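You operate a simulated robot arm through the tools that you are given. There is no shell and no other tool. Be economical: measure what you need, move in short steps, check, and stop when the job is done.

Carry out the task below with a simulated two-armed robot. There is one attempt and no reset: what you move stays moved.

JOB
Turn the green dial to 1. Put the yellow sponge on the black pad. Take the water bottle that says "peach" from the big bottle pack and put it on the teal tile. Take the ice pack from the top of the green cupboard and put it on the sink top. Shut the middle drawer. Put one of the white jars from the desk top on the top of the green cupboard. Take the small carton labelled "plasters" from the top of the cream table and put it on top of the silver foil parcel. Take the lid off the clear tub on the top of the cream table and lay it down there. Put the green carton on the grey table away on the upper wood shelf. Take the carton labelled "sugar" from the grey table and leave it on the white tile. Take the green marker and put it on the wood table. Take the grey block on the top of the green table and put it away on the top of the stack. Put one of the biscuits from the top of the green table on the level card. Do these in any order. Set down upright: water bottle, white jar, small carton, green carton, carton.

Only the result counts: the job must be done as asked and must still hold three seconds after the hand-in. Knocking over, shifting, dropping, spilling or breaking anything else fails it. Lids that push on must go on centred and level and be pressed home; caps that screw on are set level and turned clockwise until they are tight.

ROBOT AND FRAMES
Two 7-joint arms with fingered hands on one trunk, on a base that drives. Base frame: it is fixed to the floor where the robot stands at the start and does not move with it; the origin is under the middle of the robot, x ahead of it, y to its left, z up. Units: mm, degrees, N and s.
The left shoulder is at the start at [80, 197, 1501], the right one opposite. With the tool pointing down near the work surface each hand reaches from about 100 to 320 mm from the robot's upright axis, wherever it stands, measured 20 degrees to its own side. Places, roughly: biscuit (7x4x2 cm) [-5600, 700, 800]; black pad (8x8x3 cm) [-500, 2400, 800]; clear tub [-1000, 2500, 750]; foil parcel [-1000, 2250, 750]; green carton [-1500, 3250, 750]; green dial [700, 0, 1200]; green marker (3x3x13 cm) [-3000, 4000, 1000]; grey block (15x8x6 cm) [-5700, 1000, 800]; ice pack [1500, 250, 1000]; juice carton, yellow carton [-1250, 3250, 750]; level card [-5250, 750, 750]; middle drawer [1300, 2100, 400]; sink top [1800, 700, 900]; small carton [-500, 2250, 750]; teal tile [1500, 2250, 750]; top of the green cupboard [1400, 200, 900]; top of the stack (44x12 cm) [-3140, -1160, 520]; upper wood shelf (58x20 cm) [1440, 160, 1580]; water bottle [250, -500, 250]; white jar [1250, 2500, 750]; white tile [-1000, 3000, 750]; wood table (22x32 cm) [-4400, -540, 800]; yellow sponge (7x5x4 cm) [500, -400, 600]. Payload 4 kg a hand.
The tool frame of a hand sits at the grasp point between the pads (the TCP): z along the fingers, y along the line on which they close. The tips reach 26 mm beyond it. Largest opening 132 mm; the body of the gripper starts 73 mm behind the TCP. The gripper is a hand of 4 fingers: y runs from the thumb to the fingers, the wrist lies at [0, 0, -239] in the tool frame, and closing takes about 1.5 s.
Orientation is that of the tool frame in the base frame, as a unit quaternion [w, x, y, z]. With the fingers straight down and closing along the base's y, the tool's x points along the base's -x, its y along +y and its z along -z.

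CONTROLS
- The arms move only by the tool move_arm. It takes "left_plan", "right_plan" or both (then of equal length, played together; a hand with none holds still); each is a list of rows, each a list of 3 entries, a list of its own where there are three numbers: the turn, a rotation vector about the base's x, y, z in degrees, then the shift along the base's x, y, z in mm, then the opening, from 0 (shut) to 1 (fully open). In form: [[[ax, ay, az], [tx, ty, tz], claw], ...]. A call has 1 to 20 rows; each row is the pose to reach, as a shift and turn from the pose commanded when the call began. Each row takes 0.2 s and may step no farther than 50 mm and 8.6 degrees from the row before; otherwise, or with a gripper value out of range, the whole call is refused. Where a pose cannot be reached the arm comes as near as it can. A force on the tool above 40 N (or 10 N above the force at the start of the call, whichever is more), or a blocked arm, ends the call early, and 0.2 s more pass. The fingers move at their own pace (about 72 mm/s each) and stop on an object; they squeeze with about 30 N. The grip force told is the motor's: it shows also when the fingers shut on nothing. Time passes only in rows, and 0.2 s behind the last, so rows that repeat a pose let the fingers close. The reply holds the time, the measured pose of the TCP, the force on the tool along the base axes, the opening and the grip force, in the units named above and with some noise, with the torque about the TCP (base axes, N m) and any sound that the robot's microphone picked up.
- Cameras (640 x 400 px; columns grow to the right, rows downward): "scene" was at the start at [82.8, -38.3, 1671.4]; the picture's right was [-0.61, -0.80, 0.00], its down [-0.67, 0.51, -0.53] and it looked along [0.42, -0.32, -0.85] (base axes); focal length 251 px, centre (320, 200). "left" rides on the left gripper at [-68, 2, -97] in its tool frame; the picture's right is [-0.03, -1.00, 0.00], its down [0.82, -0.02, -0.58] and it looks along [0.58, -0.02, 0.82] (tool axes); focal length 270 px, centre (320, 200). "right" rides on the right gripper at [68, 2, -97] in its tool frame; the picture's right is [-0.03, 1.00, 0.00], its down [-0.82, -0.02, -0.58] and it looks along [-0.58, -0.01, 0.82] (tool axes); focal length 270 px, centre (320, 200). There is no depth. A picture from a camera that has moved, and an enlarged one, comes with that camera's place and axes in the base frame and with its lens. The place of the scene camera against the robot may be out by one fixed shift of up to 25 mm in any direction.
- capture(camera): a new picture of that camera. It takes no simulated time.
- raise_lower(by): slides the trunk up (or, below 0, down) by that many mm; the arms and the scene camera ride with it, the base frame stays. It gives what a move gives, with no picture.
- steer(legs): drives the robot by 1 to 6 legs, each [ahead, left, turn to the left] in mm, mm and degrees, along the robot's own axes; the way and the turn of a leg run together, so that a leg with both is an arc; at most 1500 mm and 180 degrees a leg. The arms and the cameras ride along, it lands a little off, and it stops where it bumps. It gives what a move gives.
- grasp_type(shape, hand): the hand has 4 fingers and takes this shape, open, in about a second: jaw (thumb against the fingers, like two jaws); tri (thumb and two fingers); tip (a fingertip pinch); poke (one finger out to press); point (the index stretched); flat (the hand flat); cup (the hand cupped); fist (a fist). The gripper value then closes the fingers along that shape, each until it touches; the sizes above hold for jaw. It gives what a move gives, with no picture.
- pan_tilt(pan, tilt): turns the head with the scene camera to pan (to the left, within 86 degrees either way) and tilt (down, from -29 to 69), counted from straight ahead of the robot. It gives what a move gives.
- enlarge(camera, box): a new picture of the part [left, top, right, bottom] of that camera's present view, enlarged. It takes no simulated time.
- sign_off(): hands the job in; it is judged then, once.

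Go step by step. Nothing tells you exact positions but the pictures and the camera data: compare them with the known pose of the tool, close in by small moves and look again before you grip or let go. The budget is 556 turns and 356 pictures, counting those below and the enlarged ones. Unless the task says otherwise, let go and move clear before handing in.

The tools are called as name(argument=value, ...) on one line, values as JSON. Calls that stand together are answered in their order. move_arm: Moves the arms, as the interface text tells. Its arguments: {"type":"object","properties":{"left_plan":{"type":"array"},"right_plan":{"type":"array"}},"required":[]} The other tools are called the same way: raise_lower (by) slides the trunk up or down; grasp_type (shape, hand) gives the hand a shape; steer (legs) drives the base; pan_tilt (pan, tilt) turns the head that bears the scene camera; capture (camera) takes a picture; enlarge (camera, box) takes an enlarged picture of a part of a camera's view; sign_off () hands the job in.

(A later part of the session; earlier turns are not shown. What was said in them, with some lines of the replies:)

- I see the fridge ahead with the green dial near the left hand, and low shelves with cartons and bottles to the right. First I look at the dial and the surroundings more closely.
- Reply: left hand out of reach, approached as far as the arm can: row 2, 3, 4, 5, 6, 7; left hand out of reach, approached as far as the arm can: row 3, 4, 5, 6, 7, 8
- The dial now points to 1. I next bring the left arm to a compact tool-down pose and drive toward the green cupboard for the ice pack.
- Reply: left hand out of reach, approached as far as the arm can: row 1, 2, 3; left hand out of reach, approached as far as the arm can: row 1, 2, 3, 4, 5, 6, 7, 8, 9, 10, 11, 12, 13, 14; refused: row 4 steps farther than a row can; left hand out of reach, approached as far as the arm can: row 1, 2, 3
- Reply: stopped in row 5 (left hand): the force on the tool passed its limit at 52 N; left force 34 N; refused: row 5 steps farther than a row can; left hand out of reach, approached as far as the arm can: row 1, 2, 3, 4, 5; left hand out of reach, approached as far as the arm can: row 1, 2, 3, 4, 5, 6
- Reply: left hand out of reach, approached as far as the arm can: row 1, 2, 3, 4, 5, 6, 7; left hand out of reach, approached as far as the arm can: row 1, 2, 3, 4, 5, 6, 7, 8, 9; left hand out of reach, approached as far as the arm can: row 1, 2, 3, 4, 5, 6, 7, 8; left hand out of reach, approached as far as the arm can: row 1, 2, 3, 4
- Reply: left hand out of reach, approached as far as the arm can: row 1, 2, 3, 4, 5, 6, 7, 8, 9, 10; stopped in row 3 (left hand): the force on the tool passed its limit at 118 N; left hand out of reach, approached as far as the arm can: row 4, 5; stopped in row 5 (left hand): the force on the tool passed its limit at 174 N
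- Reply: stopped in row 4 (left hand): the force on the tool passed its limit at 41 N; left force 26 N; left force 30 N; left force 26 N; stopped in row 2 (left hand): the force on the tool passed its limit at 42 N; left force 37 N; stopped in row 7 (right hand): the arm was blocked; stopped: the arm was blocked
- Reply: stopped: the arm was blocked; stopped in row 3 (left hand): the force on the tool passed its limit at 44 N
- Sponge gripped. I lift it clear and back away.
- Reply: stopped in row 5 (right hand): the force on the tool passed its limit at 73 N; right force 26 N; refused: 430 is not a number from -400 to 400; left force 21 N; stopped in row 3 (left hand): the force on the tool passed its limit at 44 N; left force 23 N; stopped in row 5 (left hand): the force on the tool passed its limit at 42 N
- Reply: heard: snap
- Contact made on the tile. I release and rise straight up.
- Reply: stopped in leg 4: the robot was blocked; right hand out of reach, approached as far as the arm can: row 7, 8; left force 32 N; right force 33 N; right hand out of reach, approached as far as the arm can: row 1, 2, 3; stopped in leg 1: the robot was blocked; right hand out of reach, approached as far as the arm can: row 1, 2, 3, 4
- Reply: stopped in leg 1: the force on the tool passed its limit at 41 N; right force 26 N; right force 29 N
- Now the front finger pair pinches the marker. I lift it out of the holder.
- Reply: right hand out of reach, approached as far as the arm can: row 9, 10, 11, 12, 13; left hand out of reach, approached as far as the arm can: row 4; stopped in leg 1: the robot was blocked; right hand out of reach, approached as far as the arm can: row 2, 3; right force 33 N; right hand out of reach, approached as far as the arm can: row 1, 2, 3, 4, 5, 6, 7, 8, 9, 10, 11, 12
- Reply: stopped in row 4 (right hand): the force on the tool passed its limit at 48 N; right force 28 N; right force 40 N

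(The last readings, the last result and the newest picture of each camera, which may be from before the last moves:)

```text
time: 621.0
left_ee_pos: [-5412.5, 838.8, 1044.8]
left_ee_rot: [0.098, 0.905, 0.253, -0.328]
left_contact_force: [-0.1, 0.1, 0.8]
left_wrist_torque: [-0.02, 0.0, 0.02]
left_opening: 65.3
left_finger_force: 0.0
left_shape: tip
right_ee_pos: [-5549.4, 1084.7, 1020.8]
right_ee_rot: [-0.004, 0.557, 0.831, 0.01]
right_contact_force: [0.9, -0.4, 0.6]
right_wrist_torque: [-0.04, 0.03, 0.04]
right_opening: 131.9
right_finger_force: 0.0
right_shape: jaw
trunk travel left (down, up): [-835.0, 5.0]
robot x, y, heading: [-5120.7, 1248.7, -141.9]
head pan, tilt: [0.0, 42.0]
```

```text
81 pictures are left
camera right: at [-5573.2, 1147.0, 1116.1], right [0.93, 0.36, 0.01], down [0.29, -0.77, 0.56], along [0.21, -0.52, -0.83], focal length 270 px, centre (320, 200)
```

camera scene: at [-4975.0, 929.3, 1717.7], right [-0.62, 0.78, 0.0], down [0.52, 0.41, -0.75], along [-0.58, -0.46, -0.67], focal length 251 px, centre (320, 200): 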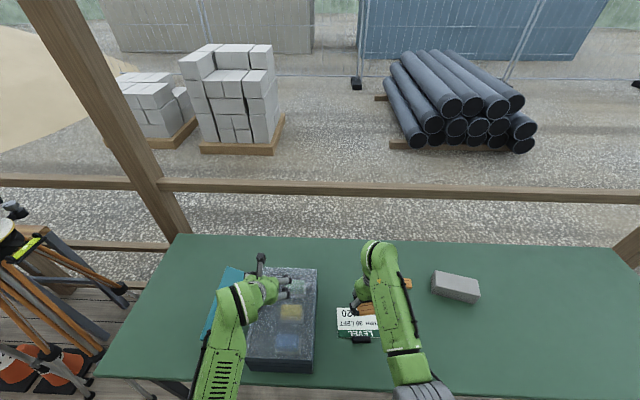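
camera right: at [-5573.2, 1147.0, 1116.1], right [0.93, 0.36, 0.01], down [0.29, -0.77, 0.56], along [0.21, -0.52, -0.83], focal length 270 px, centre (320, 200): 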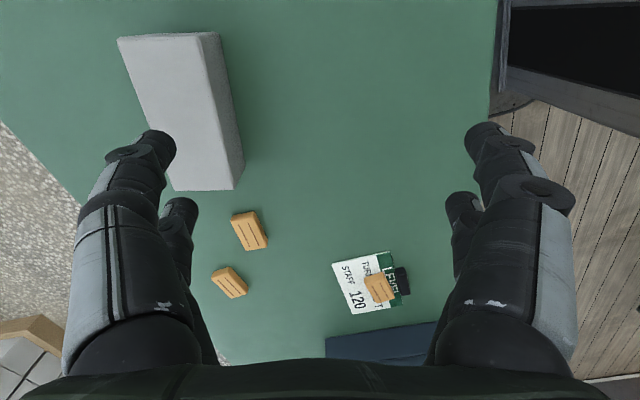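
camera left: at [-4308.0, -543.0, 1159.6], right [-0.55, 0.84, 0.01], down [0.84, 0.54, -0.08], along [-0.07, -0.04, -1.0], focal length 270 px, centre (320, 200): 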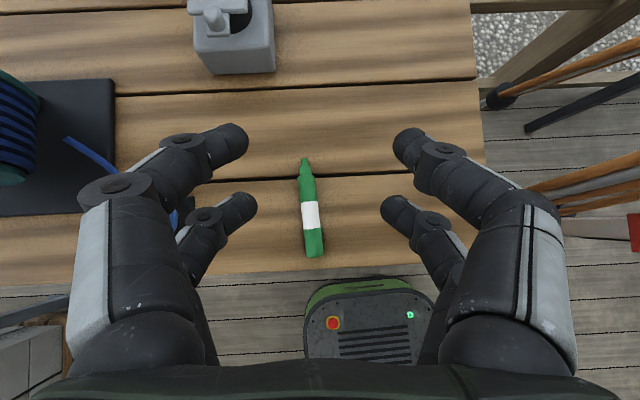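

raise_lower(by=-110)

move_arm(right_plan=[[[0, 0, 0], [-37, -18, 5], 1], [[0, 0, 0], [-74, -36, 10], 1], [[0, 0, 0], [-111, -54, 10], 1]])

capture(camera="right")

```text
time: 622.4
left_ee_pos: [-5413.6, 835.9, 931.3]
left_ee_rot: [0.095, 0.906, 0.253, -0.327]
left_contact_force: [0.1, -0.2, 0.2]
left_wrist_torque: [0.01, 0.01, -0.05]
left_opening: 65.4
left_finger_force: 0.1
left_shape: tip
right_ee_pos: [-5551.3, 1081.7, 906.0]
right_ee_rot: [-0.004, 0.556, 0.831, 0.011]
right_contact_force: [-0.3, 0.9, -0.6]
right_wrist_torque: [0.0, -0.01, 0.01]
right_opening: 131.7
right_finger_force: 0.1
right_shape: jaw
trunk travel left (down, up): [-725.0, 115.0]
robot x, y, heading: [-5120.7, 1246.8, -142.0]
head pan, tilt: [0.0, 42.0]
```

```text
time: 623.2
left_ee_pos: [-5416.4, 836.1, 931.6]
left_ee_rot: [0.096, 0.906, 0.252, -0.326]
left_contact_force: [1.0, 0.5, 0.4]
left_wrist_torque: [-0.01, 0.0, -0.01]
left_opening: 65.5
left_finger_force: 0.0
left_shape: tip
right_ee_pos: [-5660.7, 1028.9, 918.4]
right_ee_rot: [-0.004, 0.556, 0.831, 0.013]
right_contact_force: [1.4, 0.7, -0.2]
right_wrist_torque: [-0.03, -0.03, 0.0]
right_opening: 131.8
right_finger_force: 0.0
right_shape: jaw
trunk travel left (down, up): [-725.0, 115.0]
robot x, y, heading: [-5119.4, 1244.6, -142.0]
head pan, tilt: [0.0, 42.0]
```

```text
80 pictures are left
camera right: at [-5685.4, 1089.8, 1015.0], right [0.93, 0.36, 0.02], down [0.29, -0.78, 0.56], along [0.21, -0.52, -0.83], focal length 270 px, centre (320, 200)
```

right: 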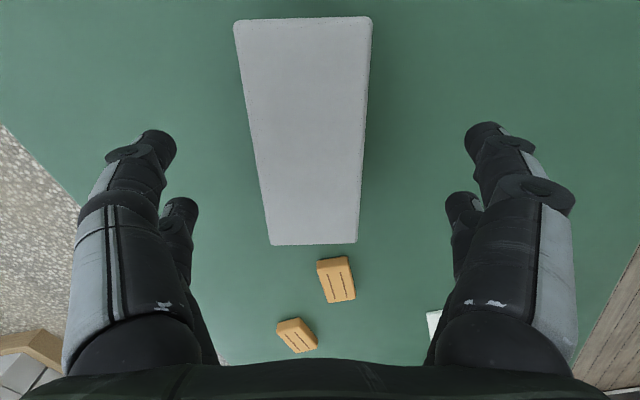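

move_arm(right_plan=[[[0, 0, 0], [0, -8, -30], 1], [[0, 0, 0], [1, -16, -55], 1], [[0, 0, 0], [1, -16, -75], 1], [[0, 0, 0], [1, -16, -83], 1]])

capture(camera="right")

```text
time: 624.2
left_ee_pos: [-5414.8, 835.5, 931.4]
left_ee_rot: [0.096, 0.905, 0.253, -0.327]
left_contact_force: [-0.9, -1.4, 0.3]
left_wrist_torque: [0.0, 0.0, -0.01]
left_opening: 65.3
left_finger_force: 0.2
left_shape: tip
right_ee_pos: [-5661.2, 1011.0, 835.3]
right_ee_rot: [-0.004, 0.556, 0.831, 0.011]
right_contact_force: [0.4, -0.3, 0.2]
right_wrist_torque: [-0.03, -0.03, -0.01]
right_opening: 132.0
right_finger_force: 0.0
right_shape: jaw
trunk travel left (down, up): [-725.0, 115.0]
robot x, y, heading: [-5119.3, 1245.1, -141.9]
head pan, tilt: [0.0, 42.0]
```

```text
79 pictures are left
camera right: at [-5686.5, 1074.0, 932.3], right [0.93, 0.36, 0.01], down [0.29, -0.78, 0.56], along [0.21, -0.52, -0.83], focal length 270 px, centre (320, 200)
```

right: 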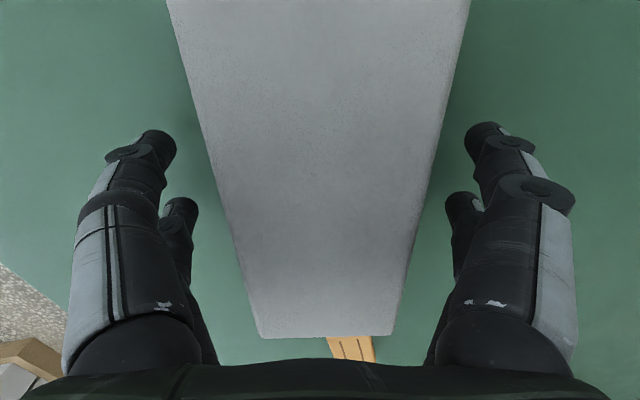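

move_arm(right_plan=[[[0, 0, 0], [5, -11, 0], 1], [[0, 0, 0], [5, -11, 0], 0.75], [[0, 0, 0], [5, -11, 0], 0.55], [[0, 0, 0], [5, -11, 0], 0.45], [[0, 0, 0], [5, -11, 0], 0.4], [[0, 0, 0], [5, -11, 0], 0.4]])

move_arm(right_plan=[[[0, 0, 0], [0, 0, 8], 0.3], [[0, 0, 0], [0, 0, 20], 0.3], [[0, 0, 0], [0, 0, 40], 0.3]])

capture(camera="right")

```text
time: 625.6
left_ee_pos: [-5416.2, 836.5, 930.2]
left_ee_rot: [0.095, 0.906, 0.253, -0.325]
left_contact_force: [0.6, 0.6, 0.0]
left_wrist_torque: [-0.03, -0.01, -0.01]
left_opening: 65.7
left_finger_force: 0.1
left_shape: tip
right_ee_pos: [-5657.3, 1001.1, 834.8]
right_ee_rot: [-0.003, 0.556, 0.831, 0.011]
right_contact_force: [-0.4, -0.6, -0.3]
right_wrist_torque: [-0.01, 0.11, 0.01]
right_opening: 62.0
right_finger_force: 30.0
right_shape: jaw
trunk travel left (down, up): [-725.0, 115.0]
robot x, y, heading: [-5120.4, 1249.6, -141.9]
head pan, tilt: [0.0, 42.0]
```

```text
time: 626.4
left_ee_pos: [-5415.5, 833.9, 931.3]
left_ee_rot: [0.096, 0.906, 0.253, -0.326]
left_contact_force: [-0.2, 0.4, -0.4]
left_wrist_torque: [0.0, 0.01, 0.0]
left_opening: 65.4
left_finger_force: 0.2
left_shape: tip
right_ee_pos: [-5657.5, 1001.1, 874.5]
right_ee_rot: [-0.003, 0.556, 0.831, 0.014]
right_contact_force: [0.9, 0.6, -10.8]
right_wrist_torque: [-0.16, -0.06, 0.0]
right_opening: 61.8
right_finger_force: 29.8
right_shape: jaw
trunk travel left (down, up): [-725.0, 115.0]
robot x, y, heading: [-5119.6, 1248.1, -142.0]
head pan, tilt: [0.0, 42.0]
```

```text
78 pictures are left
camera right: at [-5682.6, 1063.2, 970.6], right [0.93, 0.36, 0.02], down [0.29, -0.78, 0.56], along [0.21, -0.52, -0.83], focal length 270 px, centre (320, 200)
```

right: 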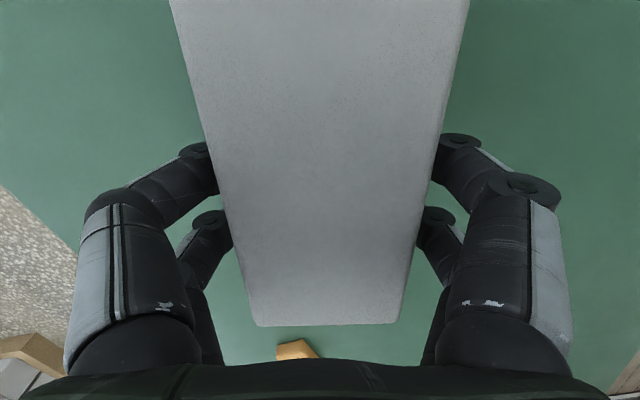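

move_arm(right_plan=[[[0, 0, 0], [10, 8, 30], 0.3], [[0, 0, 0], [20, 16, 60], 0.3], [[0, 0, 0], [40, 32, 80], 0.3]])

steer(legs=[[-350, 0, 0], [0, 0, 89], [1400, 0, 0], [800, 0, 0]])

pan_tilt(pan=0, tilt=40)

capture(camera="scene")

```text
time: 627.2
left_ee_pos: [-5414.8, 836.2, 932.2]
left_ee_rot: [0.095, 0.906, 0.253, -0.326]
left_contact_force: [1.4, -0.2, -0.1]
left_wrist_torque: [0.01, 0.0, -0.01]
left_opening: 65.5
left_finger_force: 0.0
left_shape: tip
right_ee_pos: [-5619.0, 1034.2, 953.5]
right_ee_rot: [-0.003, 0.556, 0.831, 0.012]
right_contact_force: [0.6, -0.3, -11.2]
right_wrist_torque: [-0.18, -0.05, 0.02]
right_opening: 61.7
right_finger_force: 29.9
right_shape: jaw
trunk travel left (down, up): [-725.0, 115.0]
robot x, y, heading: [-5121.9, 1248.0, -141.7]
head pan, tilt: [0.0, 42.0]
```

```text
time: 643.8
left_ee_pos: [-3007.2, -490.7, 931.4]
left_ee_rot: [0.303, 0.439, 0.832, -0.155]
left_contact_force: [-0.2, -0.1, -0.5]
left_wrist_torque: [-0.01, -0.01, 0.04]
left_opening: 65.4
left_finger_force: 0.1
left_shape: tip
right_ee_pos: [-3194.1, -704.9, 954.0]
right_ee_rot: [-0.011, -0.22, 0.975, 0.006]
right_contact_force: [-0.3, 1.3, -10.6]
right_wrist_torque: [0.07, -0.17, -0.02]
right_opening: 61.6
right_finger_force: 30.3
right_shape: jaw
trunk travel left (down, up): [-725.0, 115.0]
robot x, y, heading: [-3440.5, -218.1, -48.7]
head pan, tilt: [0.0, 42.0]
```

```text
time: 644.4
left_ee_pos: [-3006.0, -489.6, 931.4]
left_ee_rot: [0.302, 0.439, 0.832, -0.155]
left_contact_force: [-0.6, 0.1, -0.7]
left_wrist_torque: [-0.01, 0.0, 0.01]
left_opening: 65.3
left_finger_force: 0.0
left_shape: tip
right_ee_pos: [-3193.2, -703.8, 951.7]
right_ee_rot: [-0.013, -0.222, 0.975, 0.006]
right_contact_force: [0.3, 0.3, -10.3]
right_wrist_torque: [0.06, -0.22, -0.01]
right_opening: 61.5
right_finger_force: 29.7
right_shape: jaw
trunk travel left (down, up): [-725.0, 115.0]
robot x, y, heading: [-3436.2, -216.0, -49.0]
head pan, tilt: [0.0, 40.0]
```

```text
77 pictures are left
camera scene: at [-3360.5, -301.3, 1610.0], right [-0.75, -0.66, 0.0], down [-0.42, 0.48, -0.77], along [0.5, -0.58, -0.64], focal length 251 px, centre (320, 200)
```

scene: 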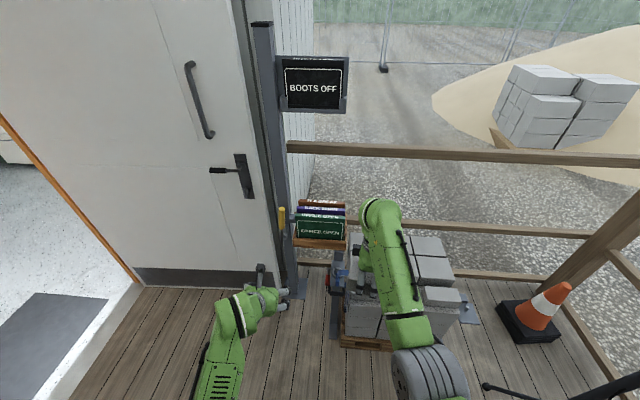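

enlarge(camera="scene", box=[290, 180, 490, 360])

capture(camera="right")

```text
2.22 times, centred on (390, 270) of scene
camera zoom: at [-3360.5, -301.3, 1610.0], right [-0.75, -0.66, 0.0], down [-0.42, 0.48, -0.77], along [0.5, -0.58, -0.64], focal length 559 px, centre (164, 44)
```

zoom: 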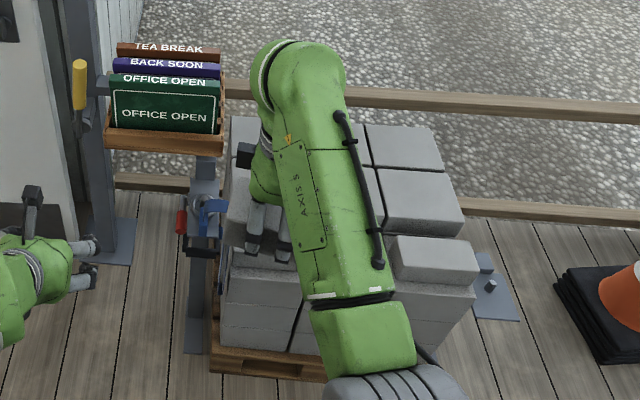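

```text
75 pictures are left
camera right: at [-3253.8, -732.0, 1049.8], right [-0.41, 0.91, 0.02], down [0.76, 0.33, 0.56], along [0.51, 0.24, -0.83], focal length 270 px, centre (320, 200)
```

right: 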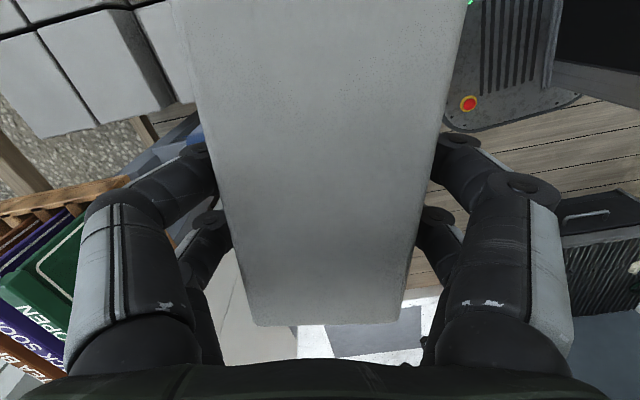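

move_arm(left_plan=[[[0, 0, 0], [-20, 23, 15], 0.5], [[0, 0, 0], [-40, 46, 30], 0.5], [[0, 0, 0], [-60, 69, 45], 0.5], [[0, 0, 0], [-79, 91, 60], 0.5]])

steer(legs=[[0, -258, 0], [250, 0, 0]])

capture(camera="scene")

capture(camera="left")

```text
time: 645.4
left_ee_pos: [-3086.9, -396.4, 990.2]
left_ee_rot: [0.302, 0.44, 0.831, -0.155]
left_contact_force: [-0.5, 0.6, 0.0]
left_wrist_torque: [-0.01, -0.01, 0.04]
left_opening: 65.7
left_finger_force: 0.1
left_shape: tip
right_ee_pos: [-3192.4, -703.6, 953.8]
right_ee_rot: [-0.012, -0.221, 0.975, 0.005]
right_contact_force: [0.6, 0.4, -11.3]
right_wrist_torque: [0.11, -0.17, -0.03]
right_opening: 61.5
right_finger_force: 30.1
right_shape: jaw
trunk travel left (down, up): [-725.0, 115.0]
robot x, y, heading: [-3430.0, -222.5, -48.6]
head pan, tilt: [0.0, 40.0]
```

```text
time: 648.7
left_ee_pos: [-3117.6, -754.2, 990.9]
left_ee_rot: [0.303, 0.44, 0.831, -0.155]
left_contact_force: [-0.9, -0.5, 0.1]
left_wrist_torque: [-0.02, -0.01, 0.02]
left_opening: 65.3
left_finger_force: 0.1
left_shape: tip
right_ee_pos: [-3227.9, -1060.9, 954.7]
right_ee_rot: [-0.01, -0.219, 0.976, 0.005]
right_contact_force: [-0.4, 0.2, -11.2]
right_wrist_torque: [0.07, -0.16, -0.01]
right_opening: 61.5
right_finger_force: 29.6
right_shape: jaw
trunk travel left (down, up): [-725.0, 115.0]
robot x, y, heading: [-3464.9, -576.3, -48.9]
head pan, tilt: [0.0, 40.0]
```

```text
74 pictures are left
camera scene: at [-3393.7, -657.8, 1610.3], right [-0.75, -0.66, 0.0], down [-0.42, 0.48, -0.77], along [0.5, -0.58, -0.64], focal length 251 px, centre (320, 200)
```

scene: 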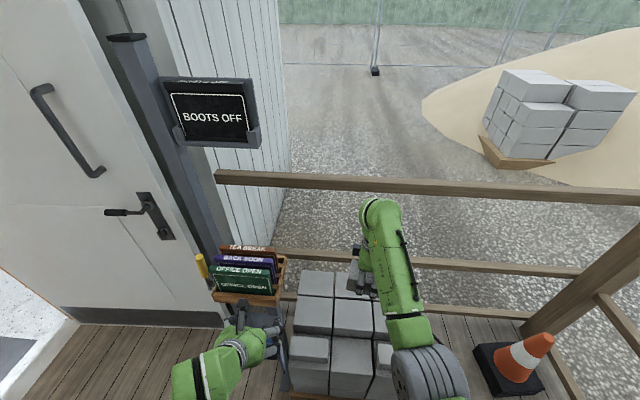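

```text
73 pictures are left
camera left: at [-3122.7, -746.1, 1108.2], right [-0.82, -0.58, 0.01], down [-0.58, 0.81, -0.08], along [0.04, -0.07, -1.0], focal length 270 px, centre (320, 200)
```

left: 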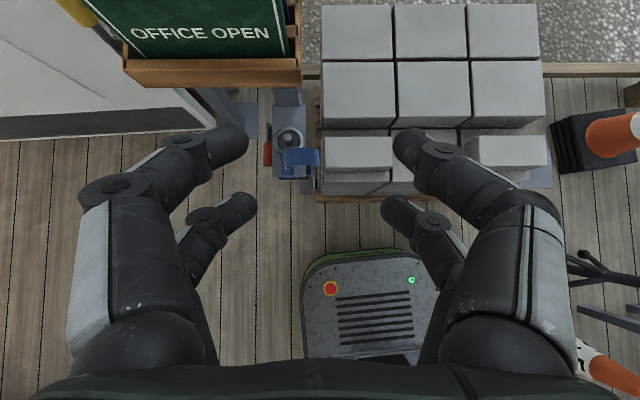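

enlarge(camera="left", box=[300, 0, 560, 200])

```text
2.00 times, centred on (430, 100) of left
camera zoom: at [-3122.7, -746.1, 1108.2], right [-0.82, -0.58, 0.01], down [-0.58, 0.81, -0.08], along [0.04, -0.07, -1.0], focal length 541 px, centre (100, 400)
```

zoom: 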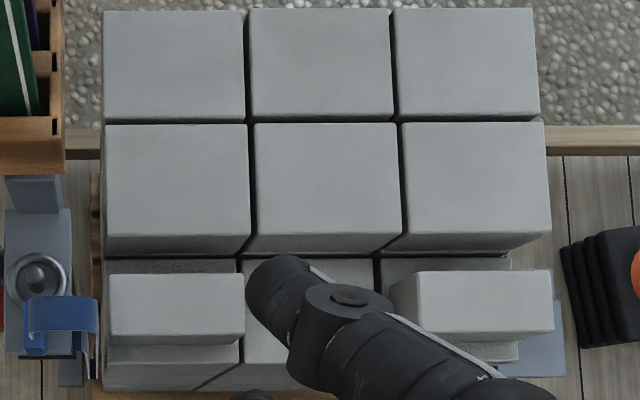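

move_arm(left_plan=[[[0, 0, 0], [-32, -28, 20], 0.5], [[0, 0, 0], [-64, -56, 40], 0.5]])

steer(legs=[[70, 0, 0]])

raise_lower(by=-260)

capture(camera="left")

capture(camera="scene")

```text
time: 649.3
left_ee_pos: [-3179.4, -814.2, 1029.9]
left_ee_rot: [0.302, 0.44, 0.831, -0.155]
left_contact_force: [0.3, -0.7, 0.0]
left_wrist_torque: [-0.01, 0.01, 0.0]
left_opening: 65.7
left_finger_force: 0.1
left_shape: tip
right_ee_pos: [-3226.1, -1063.1, 953.1]
right_ee_rot: [-0.012, -0.219, 0.976, 0.006]
right_contact_force: [0.0, -0.4, -11.2]
right_wrist_torque: [0.06, -0.21, -0.02]
right_opening: 61.8
right_finger_force: 29.4
right_shape: jaw
trunk travel left (down, up): [-725.0, 115.0]
robot x, y, heading: [-3470.7, -571.3, -49.0]
head pan, tilt: [0.0, 40.0]
```

```text
time: 650.3
left_ee_pos: [-3140.3, -858.0, 1031.6]
left_ee_rot: [0.305, 0.441, 0.83, -0.157]
left_contact_force: [-0.3, 1.4, 0.0]
left_wrist_torque: [-0.04, -0.04, 0.02]
left_opening: 65.5
left_finger_force: 0.0
left_shape: tip
right_ee_pos: [-3187.1, -1109.6, 957.1]
right_ee_rot: [-0.009, -0.219, 0.976, 0.002]
right_contact_force: [-1.1, 0.7, -10.0]
right_wrist_torque: [0.04, -0.23, -0.03]
right_opening: 61.2
right_finger_force: 30.0
right_shape: jaw
trunk travel left (down, up): [-725.0, 115.0]
robot x, y, heading: [-3418.1, -626.4, -49.2]
head pan, tilt: [0.0, 40.0]
```

```text
time: 653.0
left_ee_pos: [-3137.1, -864.9, 770.7]
left_ee_rot: [0.302, 0.441, 0.83, -0.156]
left_contact_force: [0.7, 0.1, 0.8]
left_wrist_torque: [-0.01, -0.04, -0.04]
left_opening: 65.4
left_finger_force: 0.1
left_shape: tip
right_ee_pos: [-3182.4, -1112.7, 691.7]
right_ee_rot: [-0.012, -0.218, 0.976, 0.007]
right_contact_force: [0.8, -0.6, -11.4]
right_wrist_torque: [0.05, -0.18, -0.01]
right_opening: 61.4
right_finger_force: 29.7
right_shape: jaw
trunk travel left (down, up): [-465.0, 375.0]
robot x, y, heading: [-3421.3, -626.0, -48.7]
head pan, tilt: [0.0, 40.0]
```

```text
71 pictures are left
camera left: at [-3139.9, -855.9, 886.6], right [-0.82, -0.58, 0.01], down [-0.58, 0.81, -0.08], along [0.04, -0.07, -1.0], focal length 270 px, centre (320, 200)
```

left: 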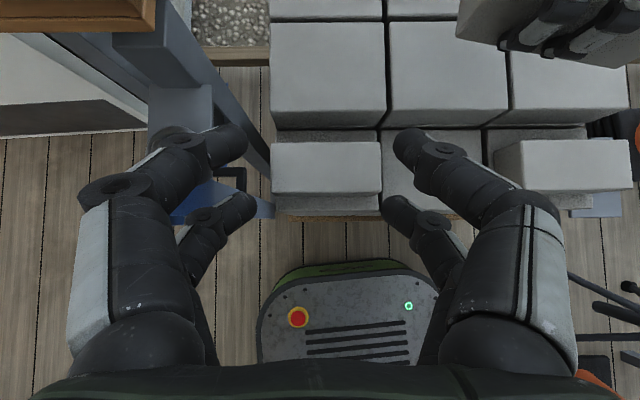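

```text
70 pictures are left
camera scene: at [-3347.6, -710.8, 1350.0], right [-0.76, -0.66, 0.0], down [-0.42, 0.49, -0.77], along [0.5, -0.58, -0.64], focal length 251 px, centre (320, 200)
```

scene: 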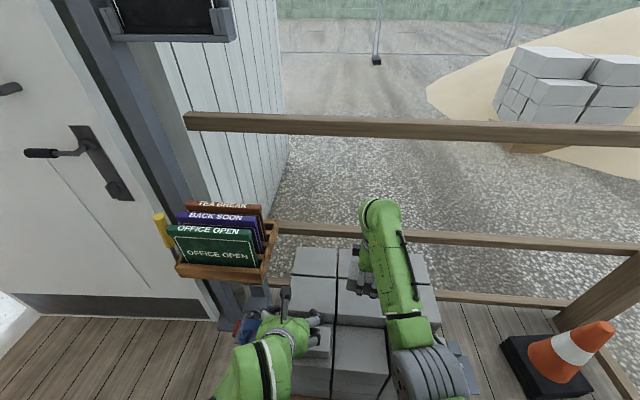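

move_arm(left_plan=[[[0, 0, 0], [-31, 0, 5], 0.5], [[0, 0, 0], [-62, 0, 10], 0.5], [[0, 0, 0], [-93, 0, 20], 0.5]], right_plan=[[[0, 0, 0], [10, -13, 0], 0.3], [[0, 0, 0], [20, -26, -10], 0.3], [[0, 0, 0], [30, -40, -20], 0.3]])

capture(camera="left")

```text
time: 653.8
left_ee_pos: [-3230.8, -865.7, 787.7]
left_ee_rot: [0.301, 0.441, 0.831, -0.155]
left_contact_force: [-0.2, 0.2, -0.8]
left_wrist_torque: [0.01, 0.0, -0.01]
left_opening: 65.5
left_finger_force: 0.0
left_shape: tip
right_ee_pos: [-3153.5, -1153.7, 671.9]
right_ee_rot: [-0.012, -0.219, 0.976, 0.006]
right_contact_force: [-0.4, 0.4, -10.6]
right_wrist_torque: [0.08, -0.21, -0.01]
right_opening: 61.7
right_finger_force: 30.3
right_shape: jaw
trunk travel left (down, up): [-465.0, 375.0]
robot x, y, heading: [-3424.6, -626.3, -49.2]
head pan, tilt: [0.0, 40.0]
```

```text
69 pictures are left
camera left: at [-3234.6, -857.3, 905.8], right [-0.81, -0.58, 0.01], down [-0.58, 0.81, -0.08], along [0.04, -0.07, -1.0], focal length 270 px, centre (320, 200)
```

left: 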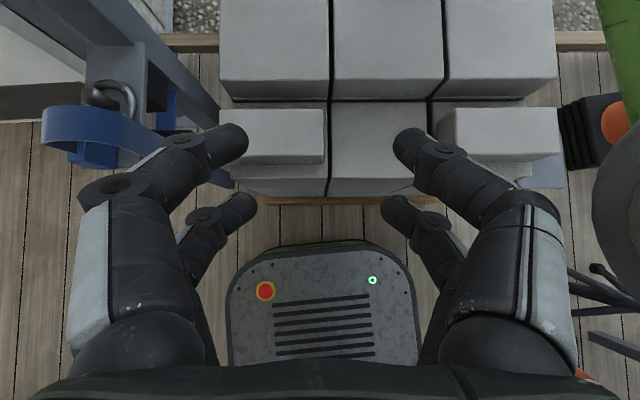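

move_arm(right_plan=[[[0, 0, 0], [0, 0, -25], 0.3], [[0, 0, 0], [0, 0, -50], 0.3], [[0, 0, 0], [0, 0, -68], 0.3]])

enlarge(camera="scene", box=[270, 200, 470, 360])

```text
time: 654.6
left_ee_pos: [-3230.0, -864.1, 787.9]
left_ee_rot: [0.301, 0.441, 0.831, -0.154]
left_contact_force: [0.1, 0.2, -0.7]
left_wrist_torque: [0.01, 0.04, 0.0]
left_opening: 65.4
left_finger_force: 0.1
left_shape: tip
right_ee_pos: [-3152.7, -1153.2, 604.4]
right_ee_rot: [-0.011, -0.219, 0.976, 0.007]
right_contact_force: [0.3, -0.3, -10.5]
right_wrist_torque: [0.06, -0.17, 0.03]
right_opening: 61.5
right_finger_force: 29.8
right_shape: jaw
trunk travel left (down, up): [-465.0, 375.0]
robot x, y, heading: [-3420.7, -627.9, -49.0]
head pan, tilt: [0.0, 40.0]
```

```text
2.50 times, centred on (370, 280) of scene
camera zoom: at [-3347.3, -711.2, 1350.0], right [-0.76, -0.66, 0.0], down [-0.42, 0.49, -0.77], along [0.5, -0.58, -0.64], focal length 629 px, centre (195, 0)
```

zoom: 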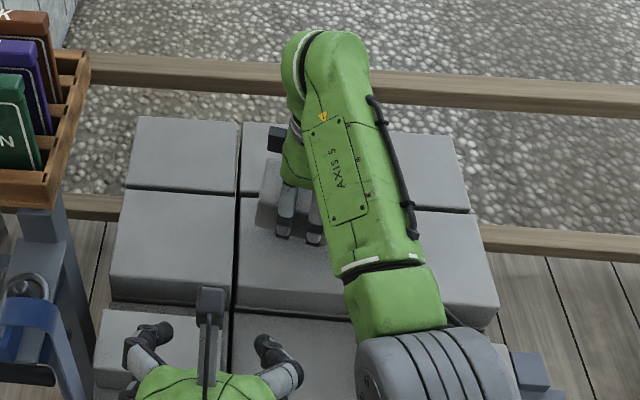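

move_arm(right_plan=[[[0, 0, 0], [0, 0, -6], 0.3], [[0, 0, 0], [0, 0, -12], 0.3], [[0, 0, 0], [0, 0, -18], 0.3], [[0, 0, 0], [0, 0, -23], 0.3]])

```text
time: 655.6
left_ee_pos: [-3230.6, -865.0, 788.4]
left_ee_rot: [0.302, 0.44, 0.831, -0.155]
left_contact_force: [0.5, -0.3, 0.3]
left_wrist_torque: [0.02, -0.02, -0.02]
left_opening: 65.5
left_finger_force: 0.1
left_shape: tip
right_ee_pos: [-3151.9, -1152.5, 581.8]
right_ee_rot: [-0.011, -0.219, 0.976, 0.006]
right_contact_force: [-0.3, -0.2, -11.3]
right_wrist_torque: [0.07, -0.18, 0.03]
right_opening: 61.6
right_finger_force: 30.1
right_shape: jaw
trunk travel left (down, up): [-465.0, 375.0]
robot x, y, heading: [-3420.1, -627.2, -48.7]
head pan, tilt: [0.0, 40.0]
```

move_arm(right_plan=[[[0, 0, 0], [0, 0, -5], 0.3], [[0, 0, 0], [0, 0, -10], 0.3], [[0, 0, 0], [0, 0, -15], 0.3], [[0, 0, 0], [0, 0, -20], 0.3]])

```text
time: 656.6
left_ee_pos: [-3230.9, -863.7, 788.5]
left_ee_rot: [0.302, 0.441, 0.831, -0.156]
left_contact_force: [-0.8, 0.1, -0.7]
left_wrist_torque: [0.03, 0.0, -0.02]
left_opening: 65.5
left_finger_force: 0.0
left_shape: tip
right_ee_pos: [-3151.5, -1154.1, 565.5]
right_ee_rot: [-0.011, -0.22, 0.975, 0.004]
right_contact_force: [0.9, 0.7, 1.3]
right_wrist_torque: [-0.05, 0.13, -0.05]
right_opening: 61.3
right_finger_force: 30.0
right_shape: jaw
trunk travel left (down, up): [-465.0, 375.0]
robot x, y, heading: [-3421.1, -623.5, -49.2]
head pan, tilt: [0.0, 40.0]
```

move_arm(right_plan=[[[0, 0, 0], [0, 0, -2], 0.3], [[0, 0, 0], [0, 0, -2], 0.5], [[0, 0, 0], [0, 0, -2], 0.65], [[0, 0, 0], [0, 0, 0], 0.8], [[0, 0, 0], [0, 0, 0], 0.85], [[0, 0, 0], [0, 0, 30], 0.9], [[0, 0, 0], [0, 0, 70], 1], [[0, 0, 0], [0, 0, 110], 1], [[0, 0, 0], [0, 0, 150], 1]])

capture(camera="right")

capture(camera="scene")

```text
time: 658.6
left_ee_pos: [-3231.7, -863.4, 789.4]
left_ee_rot: [0.303, 0.441, 0.831, -0.156]
left_contact_force: [-1.0, -0.4, 0.5]
left_wrist_torque: [0.0, 0.01, 0.01]
left_opening: 65.9
left_finger_force: 0.1
left_shape: tip
right_ee_pos: [-3155.1, -1152.4, 716.0]
right_ee_rot: [-0.012, -0.218, 0.976, 0.006]
right_contact_force: [0.0, 0.9, 0.1]
right_wrist_torque: [0.0, 0.06, 0.02]
right_opening: 132.0
right_finger_force: 0.0
right_shape: jaw
trunk travel left (down, up): [-465.0, 375.0]
robot x, y, heading: [-3423.7, -626.4, -49.2]
head pan, tilt: [0.0, 40.0]
```

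```text
67 pictures are left
camera right: at [-3215.2, -1179.8, 812.3], right [-0.4, 0.91, 0.02], down [0.76, 0.33, 0.56], along [0.51, 0.24, -0.83], focal length 270 px, centre (320, 200)
```

right: 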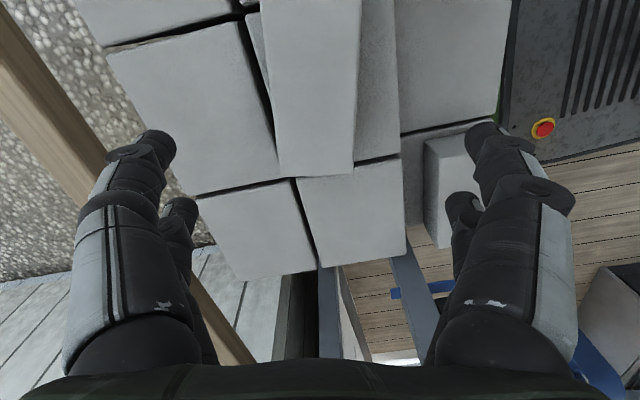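

```text
66 pictures are left
camera scene: at [-3348.3, -708.9, 1350.1], right [-0.76, -0.66, 0.0], down [-0.42, 0.48, -0.77], along [0.5, -0.58, -0.64], focal length 251 px, centre (320, 200)
```

scene: 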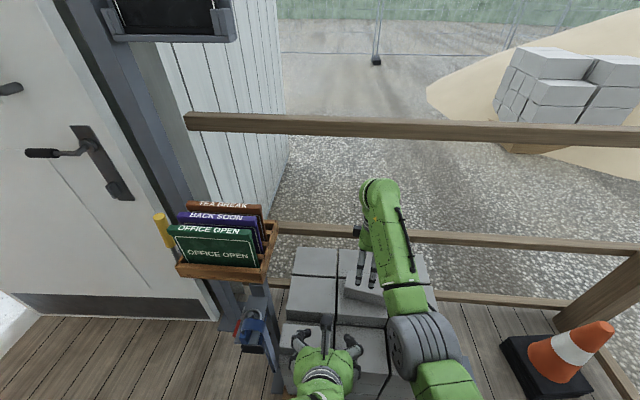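

raise_lower(by=200)

steer(legs=[[-350, 0, 0]])

capture(camera="scene")

pan_tilt(pan=-75, tilt=35)

capture(camera="scene")

```text
time: 660.8
left_ee_pos: [-3230.6, -863.6, 988.4]
left_ee_rot: [0.302, 0.441, 0.831, -0.156]
left_contact_force: [0.3, 0.0, -0.5]
left_wrist_torque: [-0.01, 0.0, 0.01]
left_opening: 65.4
left_finger_force: 0.0
left_shape: tip
right_ee_pos: [-3154.9, -1153.8, 915.2]
right_ee_rot: [-0.012, -0.219, 0.976, 0.006]
right_contact_force: [-0.1, 0.1, -0.2]
right_wrist_torque: [0.04, 0.01, 0.01]
right_opening: 131.8
right_finger_force: 0.1
right_shape: jaw
trunk travel left (down, up): [-665.0, 175.0]
robot x, y, heading: [-3421.2, -626.0, -49.2]
head pan, tilt: [0.0, 40.0]
```

```text
time: 663.0
left_ee_pos: [-3457.0, -603.9, 988.2]
left_ee_rot: [0.302, 0.44, 0.832, -0.155]
left_contact_force: [0.4, -0.2, 0.3]
left_wrist_torque: [-0.03, 0.0, -0.02]
left_opening: 65.5
left_finger_force: 0.0
left_shape: tip
right_ee_pos: [-3379.6, -891.3, 913.7]
right_ee_rot: [-0.013, -0.22, 0.975, 0.006]
right_contact_force: [0.2, -1.2, -1.0]
right_wrist_torque: [-0.05, 0.02, -0.02]
right_opening: 131.8
right_finger_force: 0.1
right_shape: jaw
trunk travel left (down, up): [-665.0, 175.0]
robot x, y, heading: [-3647.1, -368.8, -48.9]
head pan, tilt: [0.0, 40.0]
```

```text
65 pictures are left
camera scene: at [-3573.5, -450.4, 1549.9], right [-0.75, -0.66, 0.0], down [-0.42, 0.48, -0.77], along [0.5, -0.58, -0.64], focal length 251 px, centre (320, 200)
```

scene: 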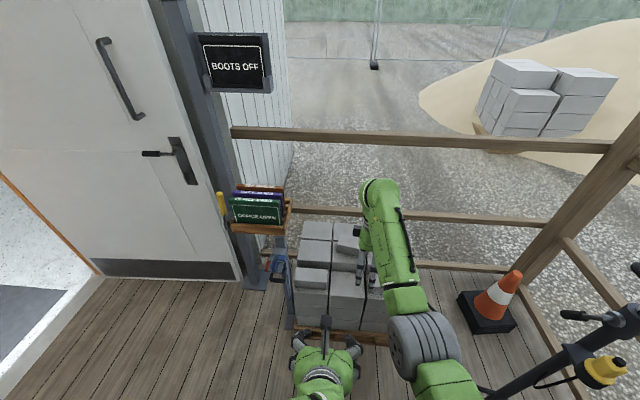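

```text
time: 664.5
left_ee_pos: [-3457.4, -603.1, 987.4]
left_ee_rot: [0.302, 0.44, 0.832, -0.155]
left_contact_force: [-0.3, 1.4, 0.3]
left_wrist_torque: [0.0, -0.01, 0.02]
left_opening: 65.6
left_finger_force: 0.0
left_shape: tip
right_ee_pos: [-3380.1, -890.7, 914.7]
right_ee_rot: [-0.011, -0.221, 0.975, 0.005]
right_contact_force: [0.8, -0.3, -0.2]
right_wrist_torque: [0.01, -0.01, 0.0]
right_opening: 132.0
right_finger_force: 0.1
right_shape: jaw
trunk travel left (down, up): [-665.0, 175.0]
robot x, y, heading: [-3649.9, -364.8, -48.6]
head pan, tilt: [-75.0, 35.0]
```

```text
64 pictures are left
camera scene: at [-3680.0, -457.6, 1557.7], right [-0.83, 0.56, 0.0], down [0.32, 0.48, -0.82], along [-0.46, -0.68, -0.57], focal length 251 px, centre (320, 200)
```

scene: 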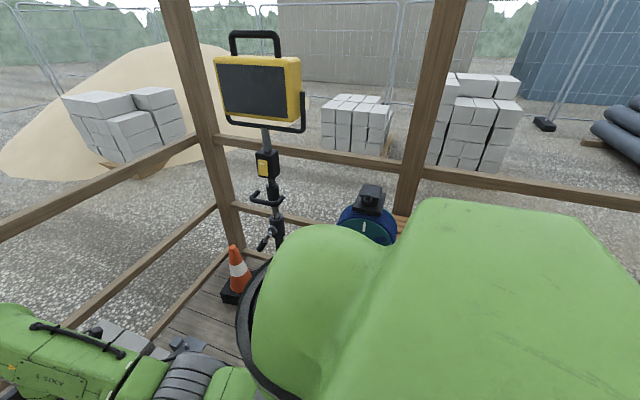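

Every item on the list has been placed, both hands are empty and clear, and I am handing in.

sign_off()

```text
The job is handed in.
```

I carried out all 13 parts of the job and handed it in with both hands empty and clear. No result has come back, so nothing below has been confirmed by the judge.

These are the points that could count against it:

- **Green marker:** it tipped over when I let go and is lying on the wood table, about 15 mm from the front edge. It was still there in a later picture, but I could not see it just before handing in.
- **Bag by the grey table:** the base bumped a black bag on the floor twice. Comparing pictures suggests it moved little or not at all, but I could not confirm that.
- **IN/OUT board:** the green carton pressed against it while I was turning. The tags still looked in place afterwards.
- **Shelf above the green cupboard:** the left hand knocked its front edge twice, and I saw nothing on it move.
- **Ice pack:** I pushed it across the cupboard by accident before picking it up. The sign and tray behind it looked unmoved.
- **Plasters carton:** my first grip twisted it, so I set it down and gripped it again. It now stands upright on the foil parcel.
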